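You operate a simulated robot arm through the tools that you are given. There is no shell and no other tool. Be economical: measure what you need, move in short steps, check, and stop when the job is done.

You run a simulated robot arm. Do the job below in one go: nothing can be reset, and whatever is moved stays where it is left.

TASK
Put things in order on the counter top. At the end: the yellow cloth is on the round board; the white tube with the blue foot stands on top of the brown plug; the blue clip stands where the yellow cloth stood; the purple bottle stands where the blue clip stood; whatever was shut is shut again. Leave all else as you found it, and nothing knocked over.

Only the result counts: the job must be done as asked and must still hold three seconds after the hand-in. Knocking over, shifting, dropping, spilling or breaking anything else fails it. Flat cloth is picked up by pressing the open fingertips on it (5 to 10 N) and closing them slowly along it; thin cloth reads only 2 to 8 mm in the jaws.

THE ROBOT
A 7-joint arm with a two-finger parallel gripper, fixed in place. Base frame: the origin is at the foot of the arm, x ahead of it, y to its left, z up; the work surface is at about z = 0.85. Lengths are in m, angles in rad, forces in N, time in s.
With the tool pointing down near the work surface it reaches from about 0.3 to 0.7 m from the base axis. Its first joint turns from -1.152 to 1.152 rad. Payload 1.57 kg.
The tool frame sits at the grasp point between the pads (the TCP): z along the fingers, y along the line on which they close. The tips reach 0.03 m beyond it. The gripper opens to 0.11 m. The fingers are 0.024 m wide and 0.012 m thick; the gripper's body (0.048 by 0.112 m) begins 0.078 m behind the TCP.
Orientation is that of the tool frame in the base frame, as a unit quaternion [x, y, z, w]. With the fingers straight down and closing along the base's y, the tool's x points along the base's -x, its y along +y and its z along -z.

THE INTERFACE
- The arm moves only by the tool move_arm. Its argument "series" is a list of rows, each an object of numbers (a shift or turn left out is 0, a gripper value left out holds the last): "ax", "ay", "az": the turn, a rotation vector about the base's x, y, z in units of 5 degrees (1.0 is 5 degrees); "x", "y", "z": the shift along the base's x, y, z in units of 25 mm (1.0 is 25 mm); "gripper": the closure in counts, from 0 (fully open) to 255 (shut). In form: [{"ax": .., "ay": .., "az": .., "x": .., "y": .., "z": .., "gripper": ..}, ...]. A call has 1 to 12 rows; each row shifts and turns the commanded pose from where the row before left it. A call with a number of a shift or a turn outside -1 to 1 is refused whole. Rows are played at 5 a second. More than 0.05 m and 0.15 rad between two rows, or a gripper value outside its range, and nothing of the call is played. Where a pose cannot be reached the arm comes as near as it can. A force on the tool above 40 N (or 10 N above the force at the start of the call, whichever is more), or a blocked arm, ends the call early, and 0.2 s more pass. Each finger travels about 0.108 m/s and halts on what it meets, pressing with about 33 N; the grip force reading is that of the motor and also rises with nothing between the fingers. The clock runs only during rows and for 0.2 s after the last one: add rows that do not move to give the fingers time. The reply holds the time, the measured pose of the TCP, the force on the tool along the base axes, the opening and the grip force, in the units named above and with some noise, with the torque about the TCP (base axes, N m) and any sound that the robot's microphone picked up.
- Cameras (640 x 400 px; columns grow to the right, rows downward): "scene" is fixed at [0.1721, -0.4123, 1.3865]; the picture's right is [0.61, -0.80, 0.00], its down [-0.59, -0.45, -0.68] and it looks along [0.54, 0.41, -0.74] (base axes); focal length 306 px, centre (320, 200). "wrist" rides on the gripper at [0.07, 0.016, -0.141] in the tool frame; the picture's right is [-0.23, 0.97, 0.00], its down [-0.86, -0.20, -0.48] and it looks along [-0.47, -0.11, 0.88] (tool axes); focal length 222 px, centre (320, 200). There is no depth. A picture from a camera that has moved, and an enlarged one, comes with that camera's place and axes in the base frame and with its lens.
- grab_frame(camera): a new picture of that camera. The clock stands still meanwhile.
- close_up(camera, box): a new picture of the part [left, top, right, bottom] of that camera's present view, enlarged. The clock stands still meanwhile.
- sign_off(): hands the job in; it is judged then, once.

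Go step by step. Nothing tells you positions but the pictures and the camera data: compare them with the known pose of the tool, close in by small moves and look again before you grip or let go. The budget is 120 turns and 64 pictures, counting those below and the enlarged ones. Unless the task says otherwise, let go and move clear before handing in, and close with one line.

The tools are called as name(argument=value, ...) on one line, values as JSON. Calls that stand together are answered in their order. move_arm: Moves the arm, as the interface text tells. Its arguments: {"type":"object","properties":{"series":{"type":"array","items":{"type":"object","properties":{"ax":{"type":"number"},"ay":{"type":"number"},"az":{"type":"number"},"x":{"type":"number"},"y":{"type":"number"},"z":{"type":"number"},"gripper":{"type":"number"}}}}},"required":["series"]} The other tools are called the same way: grab_frame (camera) takes a picture; close_up (camera, box) takes an enlarged picture of a part of a camera's view; sign_off () hands the job in.

At the start:

```text
time: 0.0
position: [0.3251, -0.1219, 1.1579]
orientation: [0.0, 1.0, -0.001, 0.001]
contact_force: [0.2, 0.1, 1.0]
ft_torque: [-0.01, 0.0, 0.04]
opening: 0.1099
grasp_force: 0.1
```

scene: 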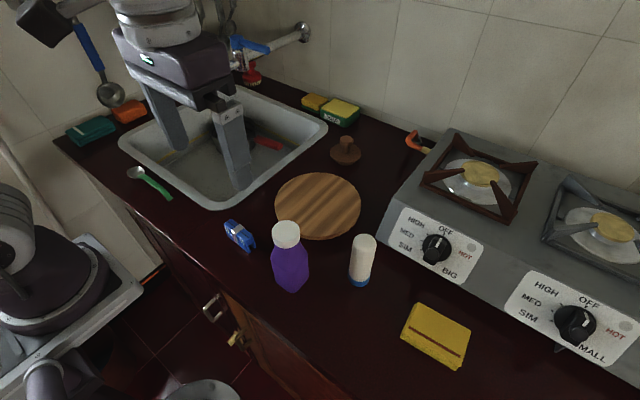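
wrist: 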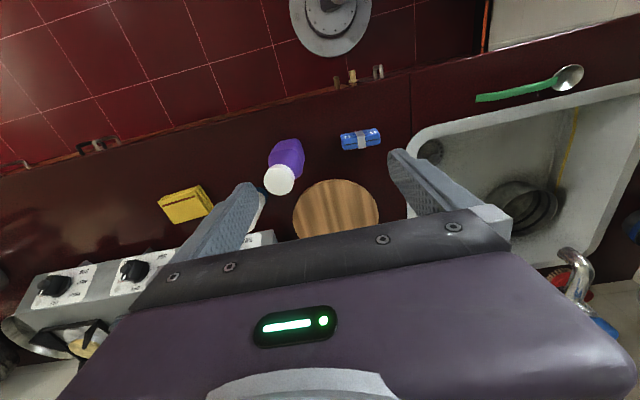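

I can see the cloth at about (0.43,-0.46), the clip at (0.37,-0.04), the bottle at (0.36,-0.21), the tube at (0.44,-0.30), the board at (0.54,-0.12) and the plug at about (0.74,-0.06). I'll take enlarged views for detail before moving.

close_up(camera="scene", box=[200, 190, 400, 315])

close_up(camera="scene", box=[290, 90, 450, 190])

close_up(camera="scene", box=[360, 280, 520, 380])

```text
3.20 times, centred on (300, 252) of scene
camera zoom: at [0.1721, -0.4123, 1.3865], right [0.61, -0.8, 0.0], down [-0.59, -0.45, -0.68], along [0.54, 0.41, -0.74], focal length 979 px, centre (384, 32)
```

zoom: 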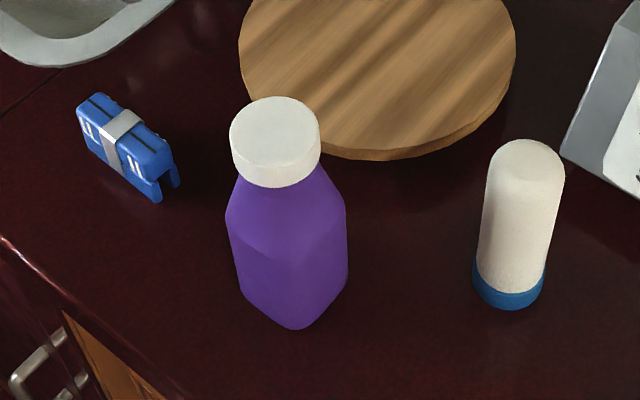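

```text
4.00 times, centred on (370, 140) of scene
camera zoom: at [0.1721, -0.4123, 1.3865], right [0.61, -0.8, 0.0], down [-0.59, -0.45, -0.68], along [0.54, 0.41, -0.74], focal length 1223 px, centre (120, 440)
```

zoom: 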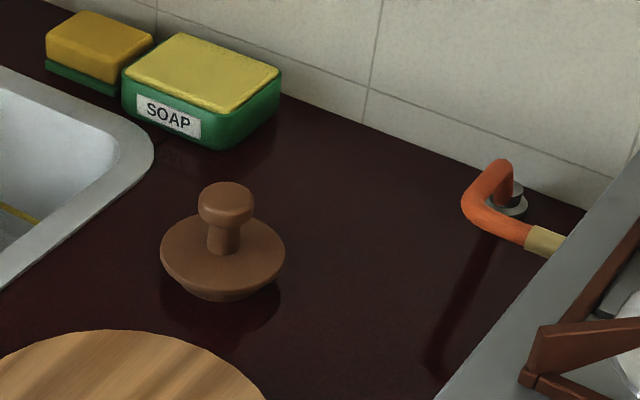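

```text
4.00 times, centred on (440, 330) of scene
camera zoom: at [0.1721, -0.4123, 1.3865], right [0.61, -0.8, 0.0], down [-0.59, -0.45, -0.68], along [0.54, 0.41, -0.74], focal length 1223 px, centre (-160, -320)
```

zoom: 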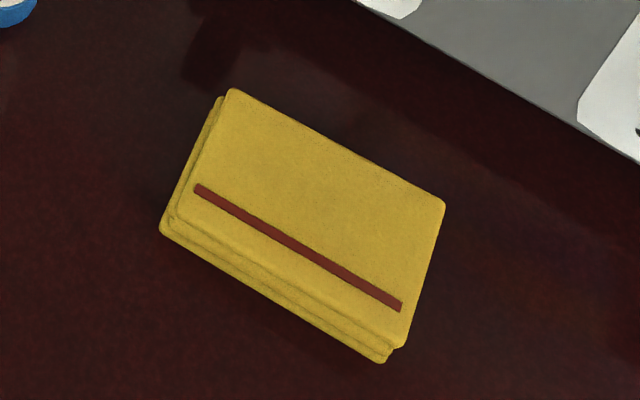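

The pictures agree on cloth centre (0.433,-0.459), about 0.068 m across x, long side near y. I'll move above it while yawing the tool about -85° so the fingers close along x.

move_arm(series=[{"az": -1, "y": -0.9, "x": 0.3}, {"az": -1, "y": -0.9, "x": 0.3}, {"az": -1, "y": -0.9, "x": 0.3}, {"az": -1, "y": -0.9, "x": 0.3}, {"az": -1, "y": -0.9, "x": 0.3}, {"az": -1, "y": -0.9, "x": 0.3}, {"az": -1, "y": -0.9, "x": 0.3}, {"az": -1, "y": -0.9, "x": 0.3}, {"az": -1, "y": -0.9, "x": 0.3}, {"az": -1, "y": -0.9, "x": 0.3}, {"az": -1, "y": -0.9, "x": 0.3}, {"az": -1, "y": -0.9, "x": 0.3}])

move_arm(series=[{"az": -1, "y": -0.54, "x": 0.14, "z": -0.8}, {"az": -1, "y": -0.54, "x": 0.14, "z": -0.8}, {"az": -1, "y": -0.54, "x": 0.14, "z": -0.8}, {"az": -1, "y": -0.54, "x": 0.14, "z": -0.8}, {"az": -1, "y": -0.52, "x": 0.14, "z": -0.8}, {}])

grab_frame(camera="wrist")

```text
time: 2.6
position: [0.4149, -0.3928, 1.1586]
orientation: [0.501, 0.866, -0.001, -0.001]
contact_force: [-0.1, -0.3, 0.4]
ft_torque: [0.01, 0.0, -0.03]
opening: 0.1102
grasp_force: 0.0
```

```text
time: 4.0
position: [0.4296, -0.4574, 1.0605]
orientation: [0.67, 0.742, 0.001, -0.004]
contact_force: [0.2, 0.1, -0.1]
ft_torque: [0.04, 0.01, -0.03]
opening: 0.11
grasp_force: 0.1
out of reach, approached as far as the arm can: row 5
```

```text
58 pictures are left
camera wrist: at [0.4389, -0.3872, 1.1999], right [0.99, -0.13, 0.0], down [-0.11, -0.87, 0.47], along [-0.06, -0.47, -0.88], focal length 222 px, centre (320, 200)
```

wrist: 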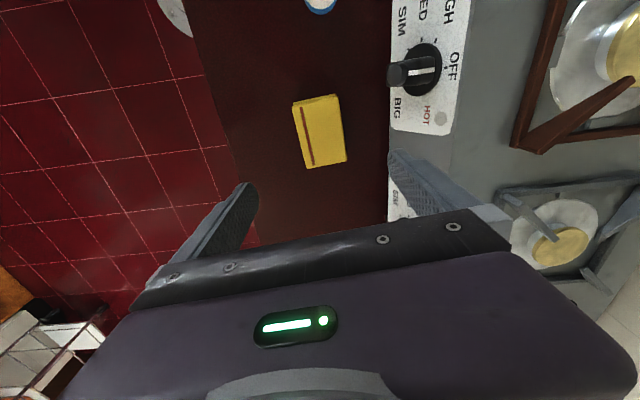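

The wrist view confirms the cloth at (0.432,-0.457). The yaw is right at a joint limit, so I'll back it off slightly and descend.

move_arm(series=[{"az": 0.4, "z": -0.8}, {"z": -1}, {"z": -1}, {"z": -1}, {"z": -1}, {}])

grab_frame(camera="wrist")

```text
time: 5.4
position: [0.4296, -0.4559, 0.9402]
orientation: [0.663, 0.749, 0.0, 0.0]
contact_force: [-0.1, -0.3, -0.2]
ft_torque: [-0.02, -0.01, 0.02]
opening: 0.1098
grasp_force: 0.1
```

```text
57 pictures are left
camera wrist: at [0.4367, -0.3849, 1.0804], right [0.99, -0.11, 0.0], down [-0.09, -0.87, 0.48], along [-0.05, -0.48, -0.88], focal length 222 px, centre (320, 200)
```

wrist: 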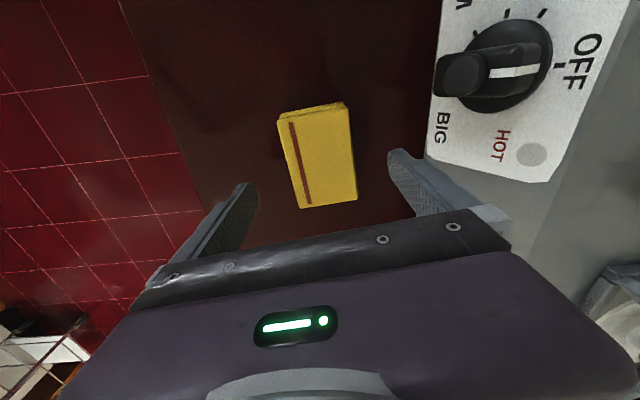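

Aligned with the cloth between the fingers. Going down so the tips are just above the counter, either side of the cloth.

move_arm(series=[{"z": -1, "x": 0.1}, {"z": -0.9}, {"z": -0.2}, {}])

grab_frame(camera="wrist")

```text
time: 6.4
position: [0.4314, -0.457, 0.8896]
orientation: [0.663, 0.749, 0.0, 0.0]
contact_force: [-0.3, -0.8, 0.5]
ft_torque: [0.0, 0.03, 0.01]
opening: 0.1103
grasp_force: 0.1
```

```text
56 pictures are left
camera wrist: at [0.4389, -0.3851, 1.0286], right [0.99, -0.11, 0.0], down [-0.09, -0.87, 0.48], along [-0.05, -0.48, -0.88], focal length 222 px, centre (320, 200)
```

wrist: 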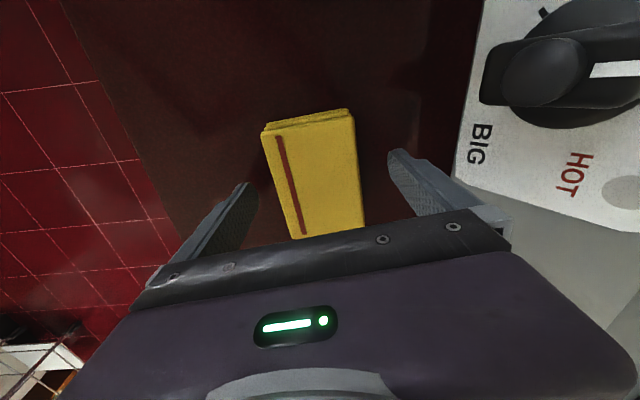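

Lowering another 5 mm, then closing gently.

move_arm(series=[{"z": -0.2}, {"gripper": 40}, {"gripper": 70}, {"gripper": 90}, {"gripper": 110}, {"gripper": 130}, {}, {}])

```text
time: 8.2
position: [0.4312, -0.4565, 0.8836]
orientation: [0.663, 0.749, 0.0, -0.001]
contact_force: [-0.3, 0.3, 0.8]
ft_torque: [0.01, 0.01, -0.02]
opening: 0.0635
grasp_force: 33.5
```

The cloth is held at 63.5 mm. Lifting well clear of the tube and bottle, then traversing to the board with yaw unwinding.

move_arm(series=[{"z": 0.5}, {"z": 1}, {"z": 1}, {"z": 1}, {"z": 1}, {"z": 1}, {"z": 1}, {"z": 1}, {"z": 1}, {"z": 1}, {}])

move_arm(series=[{"az": 1, "y": 0.95, "x": 0.2}, {"az": 1, "y": 1, "x": 0.3}, {"az": 1, "y": 1, "x": 0.3}, {"az": 1, "y": 1, "x": 0.3}, {"az": 1, "y": 1, "x": 0.3}, {"az": 1, "y": 1, "x": 0.3}, {"az": 1, "y": 1, "x": 0.3}, {"az": 1, "y": 1, "x": 0.4}, {"az": 1, "y": 1, "x": 0.4}, {"y": 1, "x": 0.4}, {"y": 1, "x": 0.4}, {"y": 1, "x": 0.4}])

grab_frame(camera="wrist")

grab_frame(camera="scene")

```text
time: 10.6
position: [0.43, -0.4559, 1.0692]
orientation: [0.662, 0.749, -0.001, 0.001]
contact_force: [-0.1, 0.0, 0.5]
ft_torque: [0.02, -0.01, 0.01]
opening: 0.0537
grasp_force: 0.1
out of reach, approached as far as the arm can: row 8, 9, 10
```

```text
time: 13.2
position: [0.5336, -0.1546, 1.068]
orientation: [0.326, 0.945, 0.0, 0.0]
contact_force: [-0.5, 0.0, -0.1]
ft_torque: [-0.01, 0.02, 0.0]
opening: 0.0539
grasp_force: 0.0
```

```text
55 pictures are left
camera wrist: at [0.4875, -0.0995, 1.2084], right [0.78, 0.63, 0.0], down [0.55, -0.68, 0.48], along [0.3, -0.37, -0.88], focal length 222 px, centre (320, 200)
```

wrist: 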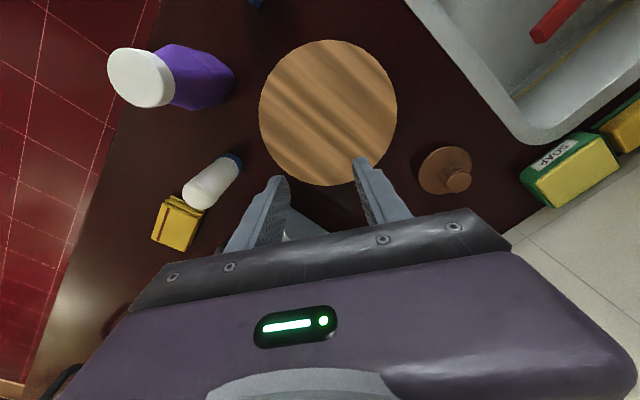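

```text
54 pictures are left
```

scene: 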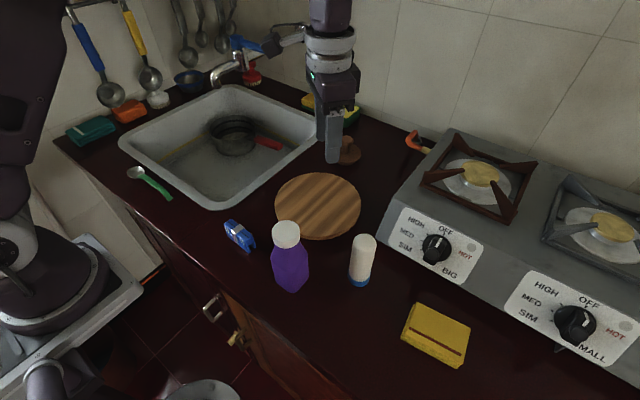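

The cloth slipped out on lift and still lies where it was, so I'll use the prescribed press-and-pinch method with the fingers closing along its long side. Going back above it.

move_arm(series=[{"az": 0.8, "y": -1, "x": -0.34, "gripper": 160}, {"az": 0.8, "y": -1, "x": -0.34}, {"az": 0.8, "y": -1, "x": -0.34}, {"az": 0.8, "y": -1, "x": -0.34}, {"az": 0.8, "y": -1, "x": -0.34}, {"az": 0.8, "y": -1, "x": -0.34}, {"az": 0.8, "y": -1, "x": -0.34}, {"az": 0.8, "y": -1, "x": -0.34}, {"az": 0.8, "y": -1, "x": -0.34}, {"az": 0.8, "y": -1, "x": -0.34}, {"az": 0.6, "y": -1, "x": -0.34}, {"y": -1, "x": -0.34}])

move_arm(series=[{"z": -1, "y": -0.1}, {"z": -1}, {"z": -1}, {"z": -1}, {"z": -1}, {}])

grab_frame(camera="wrist")

```text
time: 15.8
position: [0.4272, -0.4546, 1.0697]
orientation: [-0.044, 0.999, 0.0, 0.0]
contact_force: [0.1, 0.6, 0.2]
ft_torque: [0.02, -0.04, 0.01]
opening: 0.0412
grasp_force: 0.0
```

```text
time: 17.2
position: [0.4261, -0.4568, 0.9436]
orientation: [-0.044, 0.999, 0.0, 0.0]
contact_force: [-0.1, -0.2, 0.2]
ft_torque: [-0.02, -0.01, 0.0]
opening: 0.0413
grasp_force: 0.1
```

```text
53 pictures are left
camera wrist: at [0.3554, -0.4472, 1.0827], right [0.14, 0.99, 0.0], down [0.87, -0.12, 0.48], along [0.47, -0.07, -0.88], focal length 222 px, centre (320, 200)
```

wrist: 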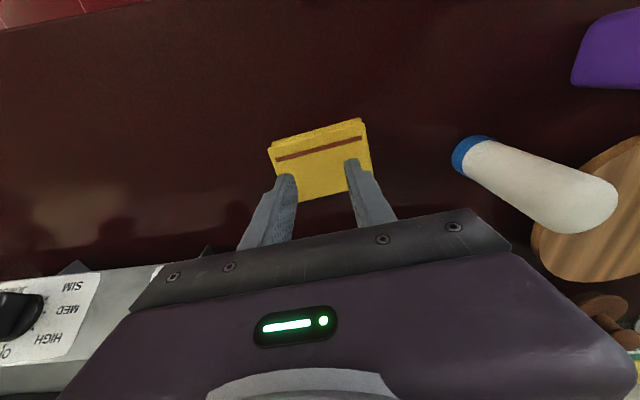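

Centred over the cloth with the fingertips 41 mm apart. Now descend until light contact.

move_arm(series=[{"z": -1}, {"z": -0.4}, {"z": -0.1}, {}])

```text
time: 18.0
position: [0.429, -0.4588, 0.91]
orientation: [-0.043, 0.999, -0.003, 0.002]
contact_force: [-1.2, -0.4, 8.9]
ft_torque: [0.26, 0.06, 0.03]
opening: 0.0416
grasp_force: 0.6
stopped in row 4: the force on the tool passed its limit at 45 N (the readings are from after the stop); the commanded pose is now the measured one
```

Contact at TCP z≈0.91 with 8.9 N remaining, which is within the asked range. Closing slowly along the cloth.

move_arm(series=[{"gripper": 168}, {"gripper": 176}, {"gripper": 184}, {"gripper": 192}, {"gripper": 200}, {"gripper": 208}, {"gripper": 216}, {"gripper": 224}, {"gripper": 232}, {"gripper": 240}, {"gripper": 248}, {"gripper": 255}])

grab_frame(camera="wrist")

```text
time: 20.6
position: [0.4278, -0.4583, 0.9092]
orientation: [-0.043, 0.999, -0.004, 0.001]
contact_force: [1.4, 6.3, 27.8]
ft_torque: [0.22, -0.04, 0.04]
opening: 0.0
grasp_force: 21.2
```

```text
52 pictures are left
camera wrist: at [0.3571, -0.4473, 1.0493], right [0.14, 0.99, -0.01], down [0.87, -0.12, 0.48], along [0.48, -0.07, -0.88], focal length 222 px, centre (320, 200)
```

wrist: 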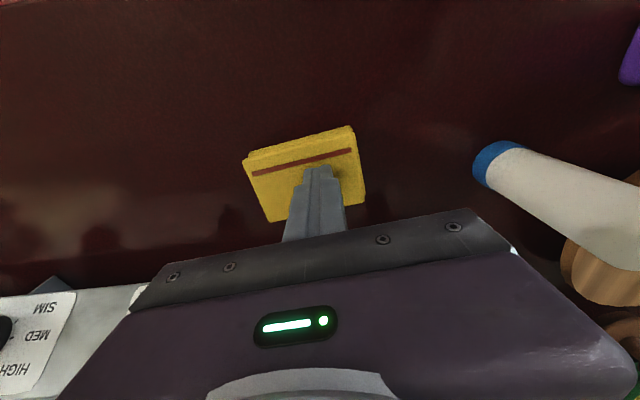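

The fingers slid shut on top (opening 0), so it behaves like a firm block about 30 mm thick. I'll lift, open, and look again for a firmer side grip.

move_arm(series=[{"z": 0.4}, {"z": 1}, {"z": 1, "gripper": 0}, {}, {}, {}])

close_up(camera="wrist", box=[220, 90, 420, 215])

close_up(camera="scene", box=[360, 280, 520, 380])

```text
time: 22.0
position: [0.4288, -0.4572, 0.9687]
orientation: [-0.044, 0.999, -0.002, 0.001]
contact_force: [0.9, 0.3, 0.0]
ft_torque: [-0.02, -0.02, 0.0]
opening: 0.1101
grasp_force: 0.0
```

```text
3.20 times, centred on (320, 152) of wrist
camera zoom: at [0.3577, -0.4462, 1.109], right [0.14, 0.99, 0.0], down [0.87, -0.12, 0.48], along [0.47, -0.07, -0.88], focal length 711 px, centre (320, 352)
```

zoom: 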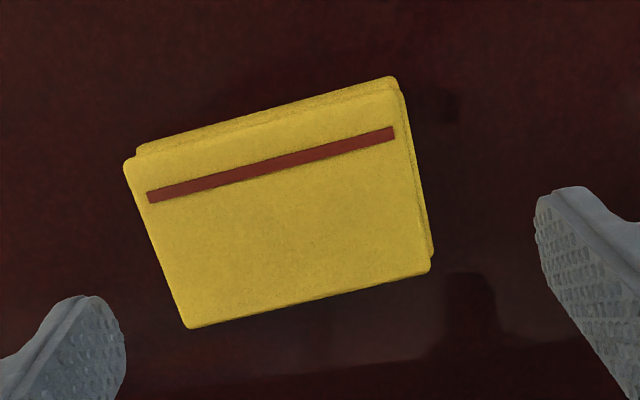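

```text
4.00 times, centred on (440, 330) of scene
camera zoom: at [0.1721, -0.4123, 1.3865], right [0.61, -0.8, 0.0], down [-0.59, -0.45, -0.68], along [0.54, 0.41, -0.74], focal length 1223 px, centre (-160, -320)
```

zoom: 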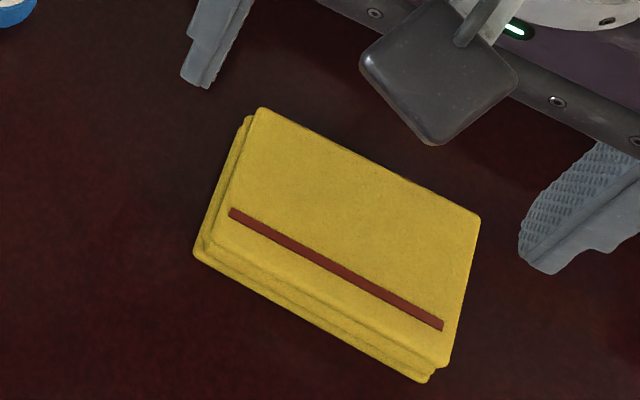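

The cloth now sits centred at (0.429,-0.470) with a 97° long axis (shifted about 13 mm). I'll align with it, go down astride the long side, then close with full force.

move_arm(series=[{"y": -0.52, "az": 0.5}, {"z": -1}, {"z": -0.6}, {}])

grab_frame(camera="wrist")

```text
time: 23.0
position: [0.4291, -0.4717, 0.93]
orientation: [-0.065, 0.998, -0.001, 0.0]
contact_force: [0.6, -0.9, -0.8]
ft_torque: [0.0, 0.05, 0.01]
opening: 0.11
grasp_force: 0.1
```

```text
49 pictures are left
camera wrist: at [0.3569, -0.4643, 1.0696], right [0.1, 1.0, 0.0], down [0.87, -0.08, 0.48], along [0.48, -0.05, -0.88], focal length 222 px, centre (320, 200)
```

wrist: 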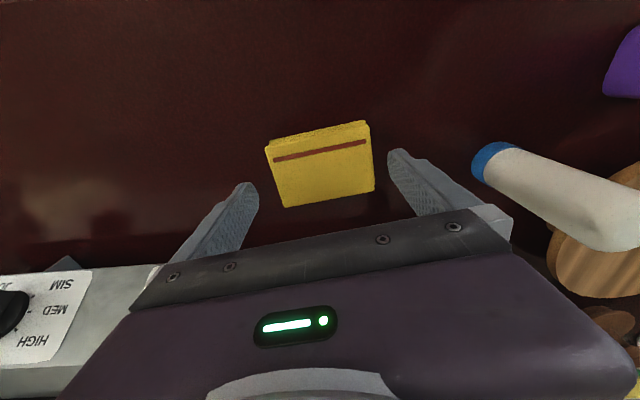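

Cloth fits between the fingers. Descending in small steps.

move_arm(series=[{"z": -0.8}, {"z": -0.6}, {"z": -0.3}, {"z": -0.2}, {}])

move_arm(series=[{"gripper": 30}, {"gripper": 50}, {"gripper": 70}, {"gripper": 120}, {"gripper": 200}, {"gripper": 255}, {}, {}])

move_arm(series=[{"z": 0.1}, {"z": 0.2}, {"z": 0.2}, {"z": 0.2}, {}])

grab_frame(camera="wrist")

```text
time: 24.2
position: [0.4292, -0.4711, 0.8801]
orientation: [-0.065, 0.998, -0.001, 0.001]
contact_force: [0.0, 2.2, 4.7]
ft_torque: [0.35, 0.06, 0.02]
opening: 0.1101
grasp_force: 0.0
```

```text
time: 26.0
position: [0.429, -0.4712, 0.88]
orientation: [-0.065, 0.998, -0.002, 0.001]
contact_force: [0.7, 2.1, 1.9]
ft_torque: [0.28, -0.03, -0.11]
opening: 0.0941
grasp_force: 33.2
```

```text
time: 27.2
position: [0.4292, -0.4704, 0.8984]
orientation: [-0.065, 0.998, -0.002, 0.0]
contact_force: [-0.4, -0.3, -0.8]
ft_torque: [-0.01, 0.03, 0.01]
opening: 0.0939
grasp_force: 33.2
```

```text
48 pictures are left
camera wrist: at [0.3575, -0.4634, 1.0388], right [0.1, 1.0, 0.0], down [0.87, -0.08, 0.48], along [0.48, -0.05, -0.88], focal length 222 px, centre (320, 200)
```

wrist: 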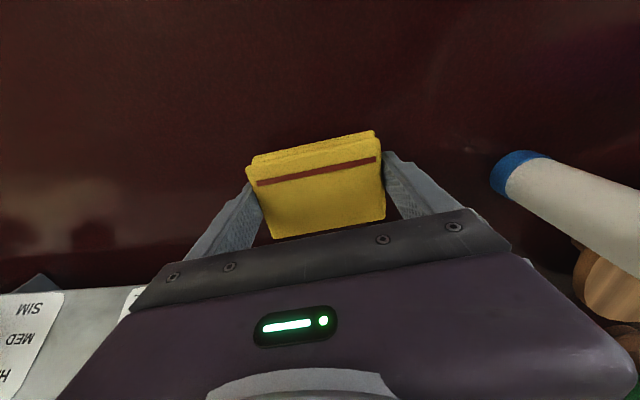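

The jaws hold at 94 mm. I'll lift a bit further slowly and check the cloth comes along.

move_arm(series=[{"z": 0.4}, {"z": 0.4}, {"z": 0.4}, {"z": 0.4}, {}])

close_up(camera="scene", box=[360, 260, 520, 360])

```text
time: 28.4
position: [0.4295, -0.4705, 0.9388]
orientation: [-0.065, 0.998, -0.002, 0.001]
contact_force: [-0.6, 1.0, -0.8]
ft_torque: [0.01, -0.04, 0.0]
opening: 0.0939
grasp_force: 33.1
```

```text
4.00 times, centred on (440, 310) of scene
camera zoom: at [0.1721, -0.4123, 1.3865], right [0.61, -0.8, 0.0], down [-0.59, -0.45, -0.68], along [0.54, 0.41, -0.74], focal length 1223 px, centre (-160, -240)
```

zoom: 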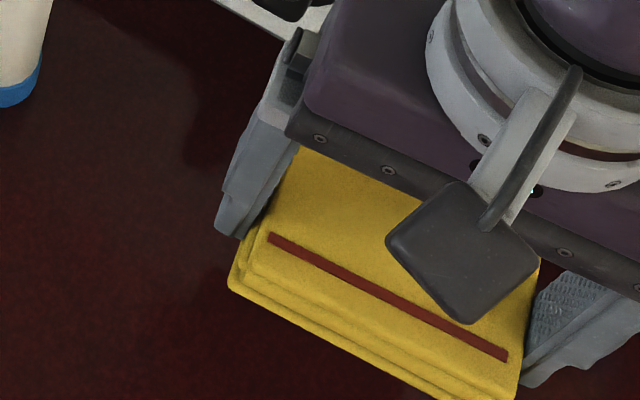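

The cloth is in the grip. Raising gently and carrying it over to the board.

move_arm(series=[{"z": 0.5}, {"z": 0.6}, {"z": 0.6}, {"z": 0.6}, {"z": 0.6}, {"z": 0.6}, {"z": 0.6}, {"z": 0.6}, {}])

move_arm(series=[{"y": 0.5, "x": 0.15}, {"y": 0.8, "x": 0.25}, {"y": 0.8, "x": 0.25}, {"y": 0.8, "x": 0.25}, {"y": 0.8, "x": 0.25}, {"y": 0.8, "x": 0.25}, {"y": 0.8, "x": 0.25}, {"y": 0.8, "x": 0.25}, {"y": 0.8, "x": 0.25}, {"y": 0.8, "x": 0.25}, {"y": 0.8, "x": 0.25}, {"y": 0.8, "x": 0.25}])

move_arm(series=[{"y": 0.8, "x": 0.25}, {"y": 0.8, "x": 0.25}, {"y": 0.8, "x": 0.25}, {"y": 0.8, "x": 0.25}, {"y": 0.8, "x": 0.1}, {"y": 0.4, "x": 0.1}, {}])

grab_frame(camera="scene")

grab_frame(camera="wrist")

```text
time: 30.4
position: [0.4289, -0.4668, 1.0483]
orientation: [-0.068, 0.998, 0.001, -0.003]
contact_force: [-0.3, -0.3, 0.2]
ft_torque: [0.01, 0.04, 0.01]
opening: 0.0941
grasp_force: 33.1
out of reach, approached as far as the arm can: row 8
```

```text
time: 33.0
position: [0.5013, -0.2319, 1.0459]
orientation: [-0.065, 0.998, -0.001, 0.0]
contact_force: [-0.2, -0.6, -0.2]
ft_torque: [-0.01, 0.0, 0.0]
opening: 0.0938
grasp_force: 33.0
```

```text
time: 34.6
position: [0.53, -0.1264, 1.0458]
orientation: [-0.066, 0.998, -0.002, -0.001]
contact_force: [0.0, -0.1, -1.0]
ft_torque: [0.02, -0.01, -0.01]
opening: 0.0938
grasp_force: 33.2
```

```text
46 pictures are left
```

scene: 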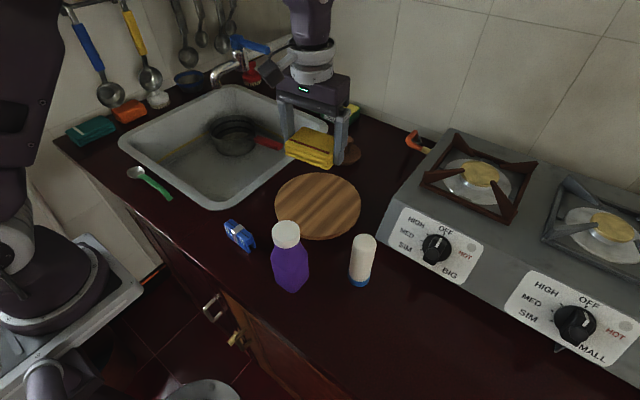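

```text
45 pictures are left
camera wrist: at [0.4579, -0.1185, 1.1869], right [0.1, 1.0, 0.0], down [0.87, -0.08, 0.48], along [0.48, -0.05, -0.88], focal length 222 px, centre (320, 200)
```

wrist: 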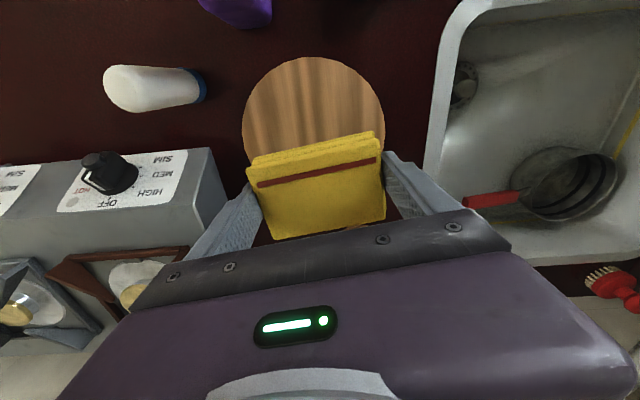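

The cloth is right above the board centre. Lowering, slow at the end.

move_arm(series=[{"z": -0.7, "y": -0.1}, {"z": -0.8}, {"z": -0.8}, {"z": -0.8}, {"z": -0.8}, {"z": -0.7}, {"z": -0.4}, {"z": -0.2}, {}])

move_arm(series=[{"z": -0.1}, {"z": -0.1}, {"z": -0.1}, {"z": -0.1}, {}])

```text
time: 36.5
position: [0.5302, -0.128, 0.9205]
orientation: [-0.066, 0.998, -0.002, 0.001]
contact_force: [-5.9, 1.5, 13.3]
ft_torque: [0.74, 0.39, 0.25]
opening: 0.0939
grasp_force: 33.1
stopped in row 9: the force on the tool passed its limit at 50 N (the readings are from after the stop); the commanded pose is now the measured one
```

```text
time: 36.9
position: [0.5315, -0.1291, 0.9214]
orientation: [-0.065, 0.998, -0.003, 0.001]
contact_force: [-7.2, 1.5, 14.2]
ft_torque: [0.8, 0.38, 0.31]
opening: 0.0937
grasp_force: 33.2
stopped in row 1: the force on the tool passed its limit at 48 N (the readings are from after the stop); the commanded pose is now the measured one
```

Contact at TCP z≈0.92, earlier than I expected. Looking before releasing.

close_up(camera="scene", box=[240, 110, 400, 250])

grab_frame(camera="wrist")

```text
2.86 times, centred on (320, 180) of scene
camera zoom: at [0.1717, -0.4122, 1.3866], right [0.61, -0.8, 0.0], down [-0.59, -0.45, -0.68], along [0.54, 0.41, -0.74], focal length 874 px, centre (320, 257)
```

zoom: 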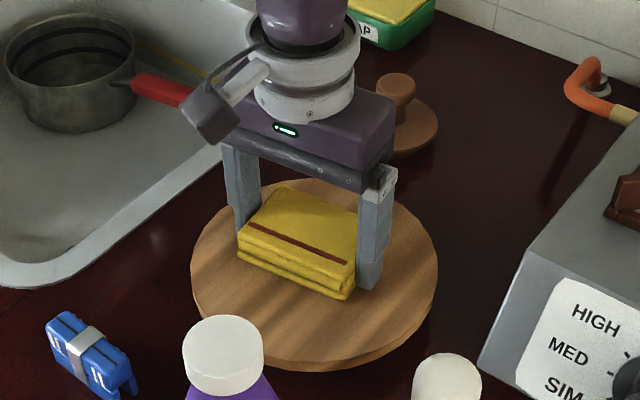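

```text
43 pictures are left
camera wrist: at [0.4589, -0.1204, 1.06], right [0.1, 1.0, -0.01], down [0.87, -0.08, 0.48], along [0.48, -0.05, -0.88], focal length 222 px, centre (320, 200)
```

wrist: 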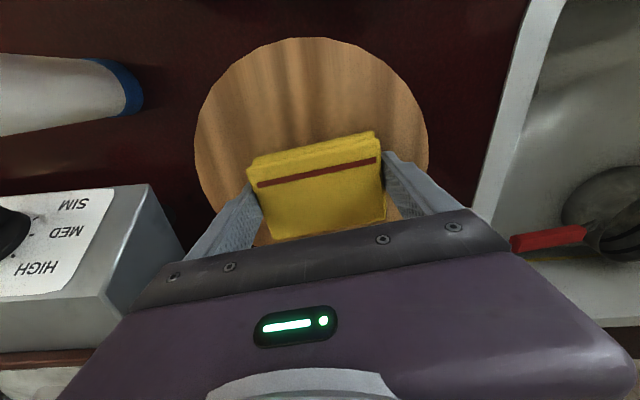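

The cloth sits wholly on the board with the tips touching it. Releasing and backing straight up.

move_arm(series=[{"z": 0.05}, {"gripper": 20}, {"gripper": 0}, {}, {"z": 0.3}, {"z": 0.8}, {"z": 1}, {"z": 1}, {"z": 1}, {"z": 1}, {}])

grab_frame(camera="wrist")

close_up(camera="scene", box=[200, 110, 400, 310])

```text
time: 39.3
position: [0.5307, -0.1277, 1.0491]
orientation: [-0.065, 0.998, -0.003, 0.002]
contact_force: [0.9, 0.7, 0.1]
ft_torque: [0.02, 0.01, -0.05]
opening: 0.11
grasp_force: 0.0
```

```text
42 pictures are left
camera wrist: at [0.4592, -0.1203, 1.1887], right [0.1, 1.0, 0.0], down [0.87, -0.08, 0.48], along [0.48, -0.05, -0.88], focal length 222 px, centre (320, 200)
```

wrist: 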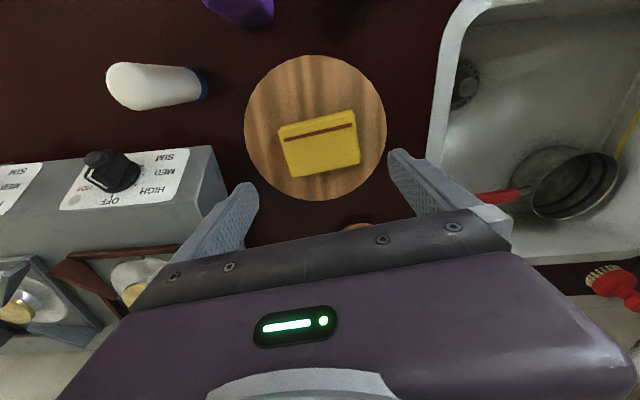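

```text
2.00 times, centred on (300, 210) of scene
camera zoom: at [0.1721, -0.4123, 1.3865], right [0.61, -0.8, 0.0], down [-0.59, -0.45, -0.68], along [0.54, 0.41, -0.74], focal length 612 px, centre (360, 180)
```

zoom: 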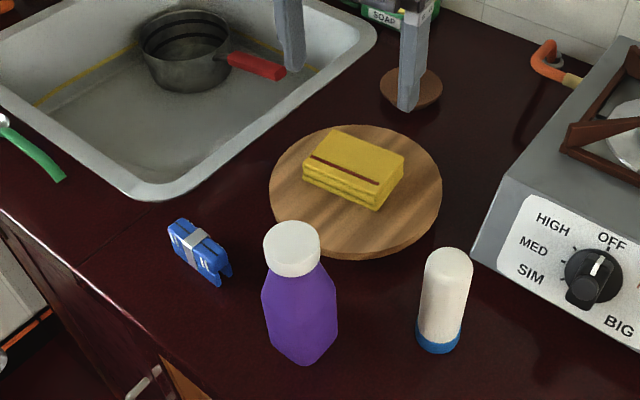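

The cloth is on the board and nothing else has moved. Next, the clip: moving above it to look at its pose.

move_arm(series=[{"x": -0.8, "y": 0.36}, {"x": -0.8, "y": 0.36}, {"x": -0.8, "y": 0.36}, {"x": -0.8, "y": 0.36}, {"x": -0.8, "y": 0.36}, {"x": -0.8, "y": 0.36}, {"x": -0.8, "y": 0.36}, {"x": -0.8, "y": 0.36}, {"z": -0.8}, {}])

grab_frame(camera="wrist")

close_up(camera="wrist", box=[260, 80, 420, 205])

```text
time: 41.5
position: [0.3707, -0.0542, 1.0279]
orientation: [-0.065, 0.998, -0.003, 0.001]
contact_force: [-0.5, 0.5, -0.4]
ft_torque: [0.0, -0.02, -0.04]
opening: 0.11
grasp_force: 0.0
```

```text
40 pictures are left
camera wrist: at [0.2989, -0.047, 1.1691], right [0.1, 1.0, 0.0], down [0.87, -0.08, 0.48], along [0.48, -0.05, -0.88], focal length 222 px, centre (320, 200)
```

wrist: 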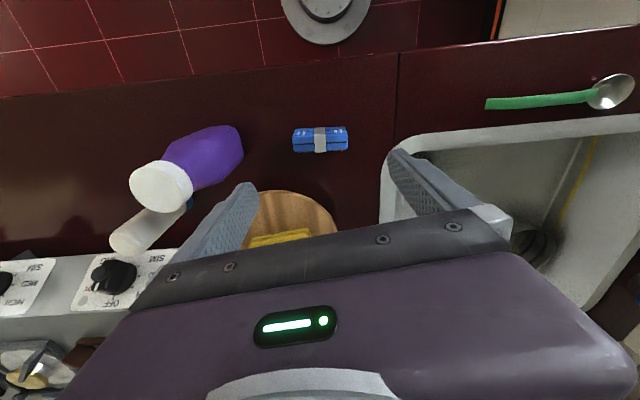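

```text
3.20 times, centred on (340, 142) of wrist
camera zoom: at [0.2989, -0.047, 1.1691], right [0.1, 1.0, 0.0], down [0.87, -0.08, 0.48], along [0.48, -0.05, -0.88], focal length 711 px, centre (256, 384)
```

zoom: 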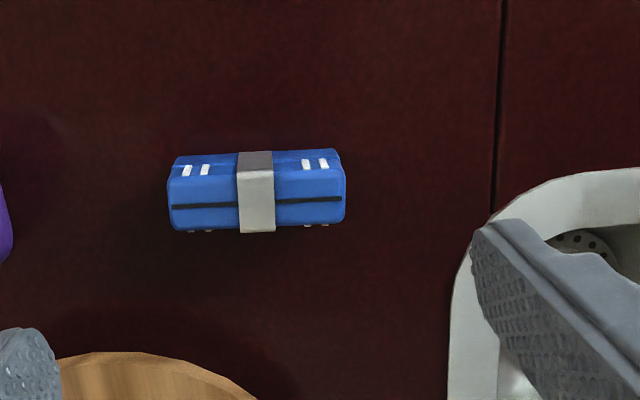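

The clip lies about 70 mm long along y, centred near (0.372,-0.053). I'll turn the tool to match (-11°) and descend partway.

move_arm(series=[{"az": -0.8, "z": -0.8}, {"az": -0.8, "z": -0.8, "y": 0.05}, {"az": -0.7, "z": -0.8}, {"z": -0.8}, {}])

grab_frame(camera="wrist")

close_up(camera="scene", box=[200, 170, 320, 260])

```text
time: 42.7
position: [0.3707, -0.0549, 0.9486]
orientation: [0.035, 0.999, -0.003, 0.001]
contact_force: [-0.1, 0.5, 0.6]
ft_torque: [0.02, 0.02, 0.01]
opening: 0.11
grasp_force: 0.0
```

```text
38 pictures are left
camera wrist: at [0.302, -0.0336, 1.0884], right [0.29, 0.96, 0.0], down [0.84, -0.26, 0.48], along [0.46, -0.15, -0.88], focal length 222 px, centre (320, 200)
```

wrist: 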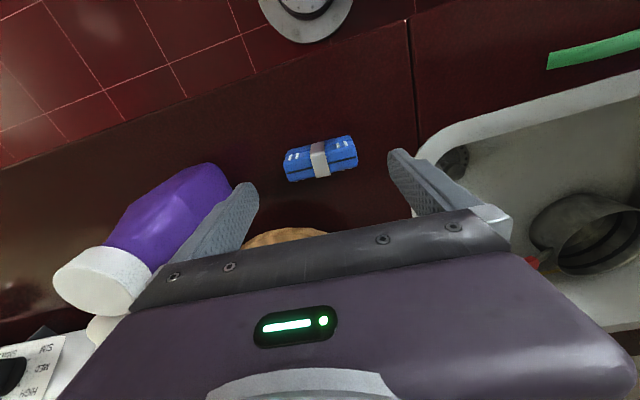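

```text
4.44 times, centred on (260, 215) of scene
camera zoom: at [0.1721, -0.4123, 1.3865], right [0.61, -0.8, 0.0], down [-0.59, -0.45, -0.68], along [0.54, 0.41, -0.74], focal length 1359 px, centre (587, 133)
```

zoom: 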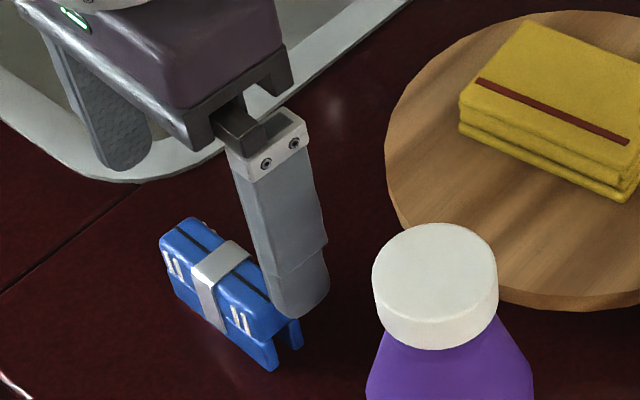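

The clip is centred between the jaws at (0.370,-0.0555). Descending and closing gently on its ends.

move_arm(series=[{"z": -0.9}, {"z": -0.9}, {"z": -0.5}, {"z": -0.2}, {}])

move_arm(series=[{"gripper": 40}, {"gripper": 60}, {"gripper": 75}, {"gripper": 90}, {"gripper": 105}, {"gripper": 150}, {"gripper": 255}, {}, {}])

grab_frame(camera="wrist")

```text
time: 43.9
position: [0.3729, -0.0548, 0.8864]
orientation: [0.035, 0.999, -0.003, 0.001]
contact_force: [0.2, -0.3, 0.5]
ft_torque: [0.01, 0.03, 0.01]
opening: 0.1098
grasp_force: 0.1
```

```text
time: 45.9
position: [0.3722, -0.0541, 0.8858]
orientation: [0.034, 0.999, -0.004, 0.001]
contact_force: [0.0, 0.1, 1.8]
ft_torque: [0.1, 0.02, 0.0]
opening: 0.0691
grasp_force: 32.9
```

```text
36 pictures are left
camera wrist: at [0.3033, -0.0328, 1.0261], right [0.29, 0.96, 0.0], down [0.84, -0.26, 0.48], along [0.46, -0.15, -0.88], focal length 222 px, centre (320, 200)
```

wrist: 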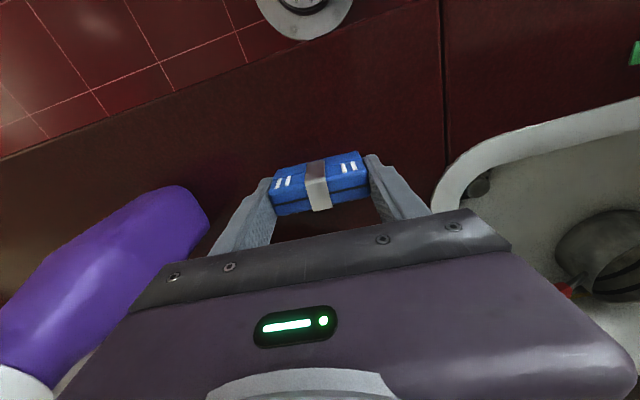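

The clip is held at 69 mm. Lifting slowly.

move_arm(series=[{"z": 0.3}, {"z": 0.5}, {"z": 0.7}, {"z": 0.7}, {"z": 0.7}, {"z": 0.7}, {"z": 0.7}, {"z": 0.7}, {"z": 0.7}, {"z": 0.7}, {}])

move_arm(series=[{"x": 0.8, "y": -0.5}, {"x": 0.8, "y": -0.8}, {"x": 0.8, "y": -0.8}, {"x": 0.8, "y": -0.8}, {"x": 0.8, "y": -0.8}, {"y": -0.9}, {"y": -0.9}, {"y": -0.9}, {"y": -0.9}, {"y": -0.9}, {"y": -0.9}, {"y": -0.9}])

move_arm(series=[{"x": -0.3, "y": -0.8}, {"x": -0.3, "y": -0.8}, {"x": -0.3, "y": -0.8}, {"x": -0.3, "y": -0.8}, {"x": -0.3, "y": -0.8}, {"x": -0.1, "y": -0.8}, {}])

grab_frame(camera="scene")

```text
time: 48.3
position: [0.3716, -0.0543, 1.0451]
orientation: [0.036, 0.999, -0.003, 0.001]
contact_force: [0.2, -0.1, -0.6]
ft_torque: [0.0, -0.03, -0.01]
opening: 0.0692
grasp_force: 32.8
```

```text
time: 50.9
position: [0.4728, -0.303, 1.0459]
orientation: [0.035, 0.999, -0.003, 0.002]
contact_force: [0.8, -0.5, 1.0]
ft_torque: [0.0, 0.01, 0.0]
opening: 0.0691
grasp_force: 32.7
```

```text
time: 52.5
position: [0.4308, -0.4233, 1.0437]
orientation: [0.036, 0.999, -0.003, 0.0]
contact_force: [0.0, -0.1, -0.4]
ft_torque: [0.03, 0.01, 0.01]
opening: 0.0693
grasp_force: 32.5
```

```text
35 pictures are left
```

scene: 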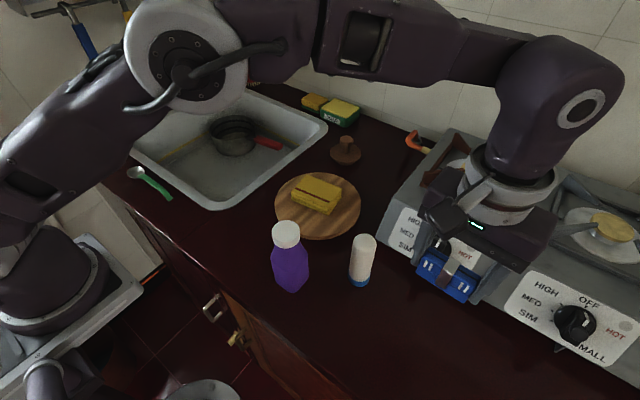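

All clear. Moving the last 34 mm to the cloth's former place and lowering.

move_arm(series=[{"y": -0.7}, {"y": -0.66, "x": 0.05}, {"z": -0.8}, {"z": -0.8}, {"z": -0.8}, {"z": -0.8}, {"z": -0.8}, {"z": -0.8}, {"z": -0.6}, {"z": -0.4}, {}])

move_arm(series=[{"z": -0.15}, {"z": -0.1}, {}])

```text
time: 54.9
position: [0.434, -0.4575, 0.9003]
orientation: [0.035, 0.999, -0.003, 0.001]
contact_force: [-0.1, -0.4, -1.5]
ft_torque: [-0.01, 0.01, 0.02]
opening: 0.0694
grasp_force: 33.0
```

```text
time: 55.7
position: [0.4327, -0.4575, 0.8937]
orientation: [0.035, 0.999, -0.002, 0.001]
contact_force: [-0.6, 0.3, 0.4]
ft_torque: [0.01, -0.02, -0.01]
opening: 0.0694
grasp_force: 32.8
```

move_arm(series=[{"z": -0.1}, {"z": -0.1}, {}])

move_arm(series=[{"z": -0.08}, {}])

grab_frame(camera="wrist")

```text
time: 56.5
position: [0.4335, -0.4573, 0.8896]
orientation: [0.035, 0.999, -0.003, 0.0]
contact_force: [-0.4, 0.0, -0.9]
ft_torque: [-0.03, -0.01, 0.01]
opening: 0.0692
grasp_force: 33.2
```

```text
time: 57.1
position: [0.432, -0.4579, 0.8865]
orientation: [0.036, 0.999, -0.003, 0.0]
contact_force: [0.1, -0.1, -0.7]
ft_torque: [-0.02, 0.0, -0.03]
opening: 0.0692
grasp_force: 33.2
```

```text
34 pictures are left
camera wrist: at [0.3633, -0.4366, 1.0271], right [0.29, 0.96, 0.0], down [0.84, -0.26, 0.48], along [0.46, -0.15, -0.88], focal length 222 px, centre (320, 200)
```

wrist: 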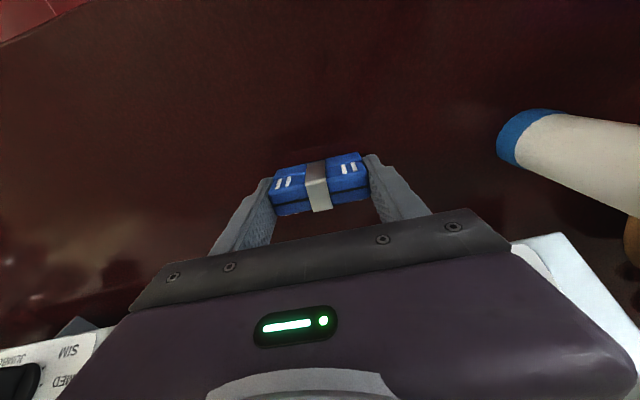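

The clip is at the height it was picked from, almost touching. One last millimetre, then release and rise.

move_arm(series=[{"z": -0.05}, {}])

move_arm(series=[{"gripper": 90}, {"gripper": 80}, {"gripper": 60}, {"gripper": 30}, {"gripper": 0}, {}, {"z": 0.3}, {"z": 0.7}, {"z": 1}, {"z": 1}, {"z": 1}, {}])

grab_frame(camera="wrist")

```text
time: 57.7
position: [0.4325, -0.4596, 0.8863]
orientation: [0.035, 0.999, -0.002, 0.0]
contact_force: [-1.4, 0.5, 4.9]
ft_torque: [0.26, 0.04, 0.02]
opening: 0.0692
grasp_force: 33.1
```

```text
time: 60.3
position: [0.43, -0.4604, 0.9866]
orientation: [0.035, 0.999, -0.002, 0.001]
contact_force: [0.1, 0.0, 0.2]
ft_torque: [-0.01, -0.03, -0.01]
opening: 0.11
grasp_force: 0.0
```

```text
33 pictures are left
camera wrist: at [0.3615, -0.439, 1.1266], right [0.29, 0.96, 0.0], down [0.84, -0.26, 0.48], along [0.46, -0.15, -0.88], focal length 222 px, centre (320, 200)
```

wrist: 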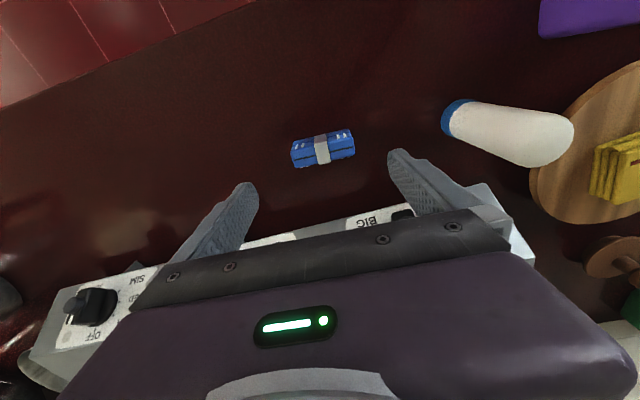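

The clip stands at the cloth's former spot. Next, the bottle: rising and moving above it to measure its pose.

move_arm(series=[{"z": 1}, {"z": 1}, {"z": 0.3, "x": -1}, {"x": -1, "z": 0.4, "y": 0.5}, {"x": -0.4, "z": 0.8, "y": 0.9}, {"z": 0.8, "y": 0.9}, {"z": 0.8, "y": 0.9}, {"z": 0.6, "y": 1}, {"z": 0.5, "y": 1}, {"y": 1}, {"y": 1}, {"y": 1}])

move_arm(series=[{"y": 1, "x": -0.3}, {"y": 0.8, "x": -0.2}, {}])

grab_frame(camera="wrist")

grab_frame(camera="scene")

```text
time: 62.9
position: [0.3746, -0.2533, 1.1407]
orientation: [0.035, 0.999, -0.002, 0.001]
contact_force: [-0.4, -0.5, -0.4]
ft_torque: [-0.02, 0.02, -0.05]
opening: 0.1101
grasp_force: 0.1
```

```text
time: 63.7
position: [0.3623, -0.2078, 1.1403]
orientation: [0.035, 0.999, -0.003, 0.001]
contact_force: [-0.7, -0.4, -0.8]
ft_torque: [-0.01, -0.02, -0.01]
opening: 0.11
grasp_force: 0.2
```

```text
32 pictures are left
camera wrist: at [0.2928, -0.1863, 1.2812], right [0.29, 0.96, 0.0], down [0.84, -0.26, 0.48], along [0.46, -0.15, -0.88], focal length 222 px, centre (320, 200)
```

wrist: 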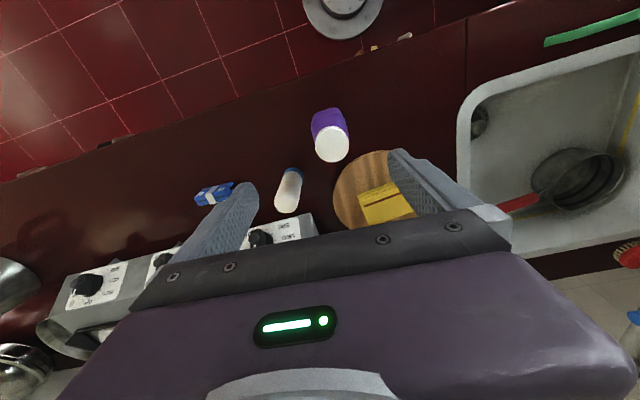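

```text
31 pictures are left
```

scene: 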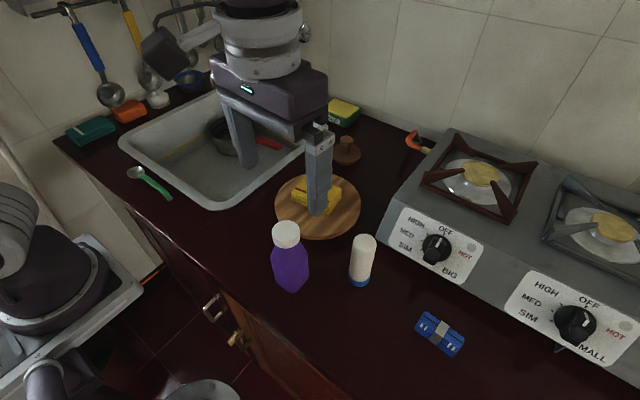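

The cap triangulates to about (0.369,-0.196), top z≈1.0. A zoom for the body orientation.

close_up(camera="wrist", box=[270, 90, 390, 180])

close_up(camera="scene", box=[240, 210, 360, 300])

```text
4.44 times, centred on (330, 135) of wrist
camera zoom: at [0.2928, -0.1863, 1.2812], right [0.29, 0.96, 0.0], down [0.84, -0.26, 0.48], along [0.46, -0.15, -0.88], focal length 987 px, centre (276, 489)
```

zoom: 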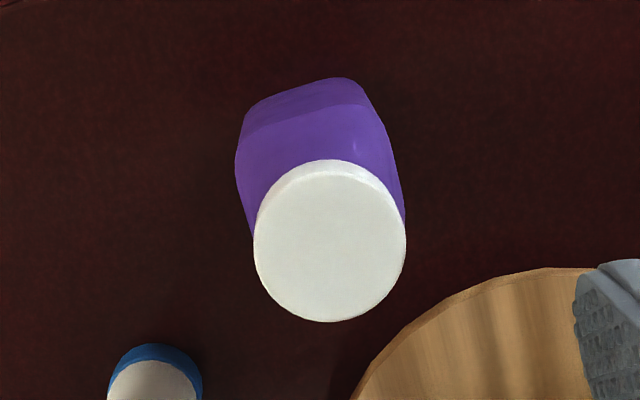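

```text
4.44 times, centred on (300, 255) of scene
camera zoom: at [0.1721, -0.4123, 1.3865], right [0.61, -0.8, 0.0], down [-0.59, -0.45, -0.68], along [0.54, 0.41, -0.74], focal length 1359 px, centre (409, -44)
```

zoom: 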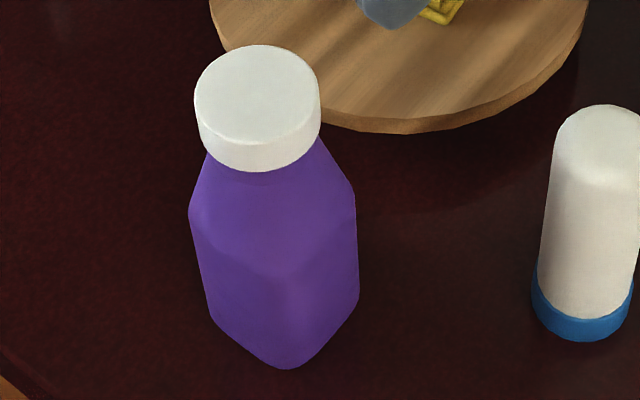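

Bottle is axis-aligned, ~55–60 mm wide at the shoulder (z≈0.95), centre (0.368,-0.197). Aligning above it and checking before straddling.

move_arm(series=[{"x": 0.22, "y": 0.43, "az": 0.8}, {"z": -1}, {"z": -1}, {"z": -1}, {"z": -0.8}, {}])

grab_frame(camera="wrist")

close_up(camera="scene", box=[220, 150, 380, 300])

```text
time: 65.1
position: [0.3652, -0.1964, 1.0452]
orientation: [0.0, 1.0, -0.003, 0.001]
contact_force: [0.3, -0.2, 0.2]
ft_torque: [0.0, 0.01, -0.02]
opening: 0.1102
grasp_force: 0.0
```

```text
28 pictures are left
camera wrist: at [0.2934, -0.1801, 1.1847], right [0.23, 0.97, 0.0], down [0.85, -0.2, 0.48], along [0.47, -0.11, -0.88], focal length 222 px, centre (320, 200)
```

wrist: 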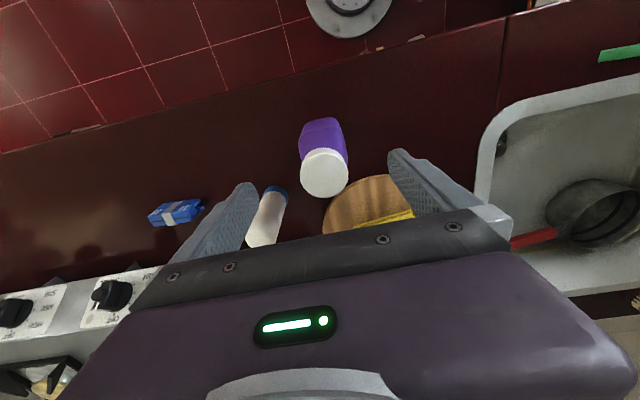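

```text
2.67 times, centred on (300, 225) of scene
camera zoom: at [0.1721, -0.4123, 1.3865], right [0.61, -0.8, 0.0], down [-0.59, -0.45, -0.68], along [0.54, 0.41, -0.74], focal length 816 px, centre (373, 133)
```

zoom: 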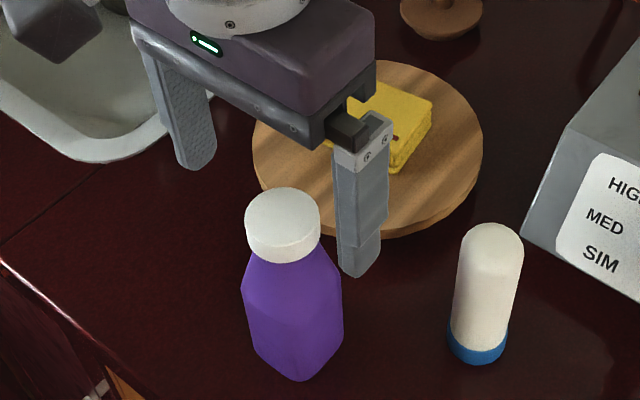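

Aligned. Descending around the bottle.

move_arm(series=[{"z": -0.8, "x": 0.08, "y": 0.04}, {"z": -0.8}, {"z": -0.8}, {"z": -0.8}, {"z": -0.7}, {"z": -0.4}, {}])

grab_frame(camera="wrist")

```text
time: 66.7
position: [0.366, -0.197, 0.9374]
orientation: [0.0, 1.0, -0.002, 0.001]
contact_force: [0.0, 0.0, -0.1]
ft_torque: [-0.01, -0.02, 0.0]
opening: 0.1099
grasp_force: 0.1
```

```text
26 pictures are left
camera wrist: at [0.2963, -0.1796, 1.0773], right [0.23, 0.97, 0.0], down [0.85, -0.2, 0.48], along [0.47, -0.11, -0.88], focal length 222 px, centre (320, 200)
```

wrist: 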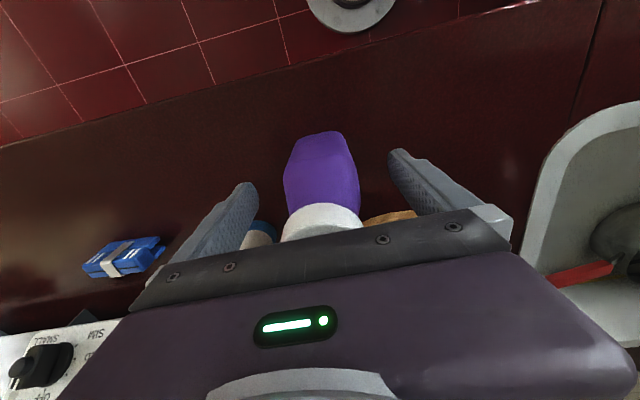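

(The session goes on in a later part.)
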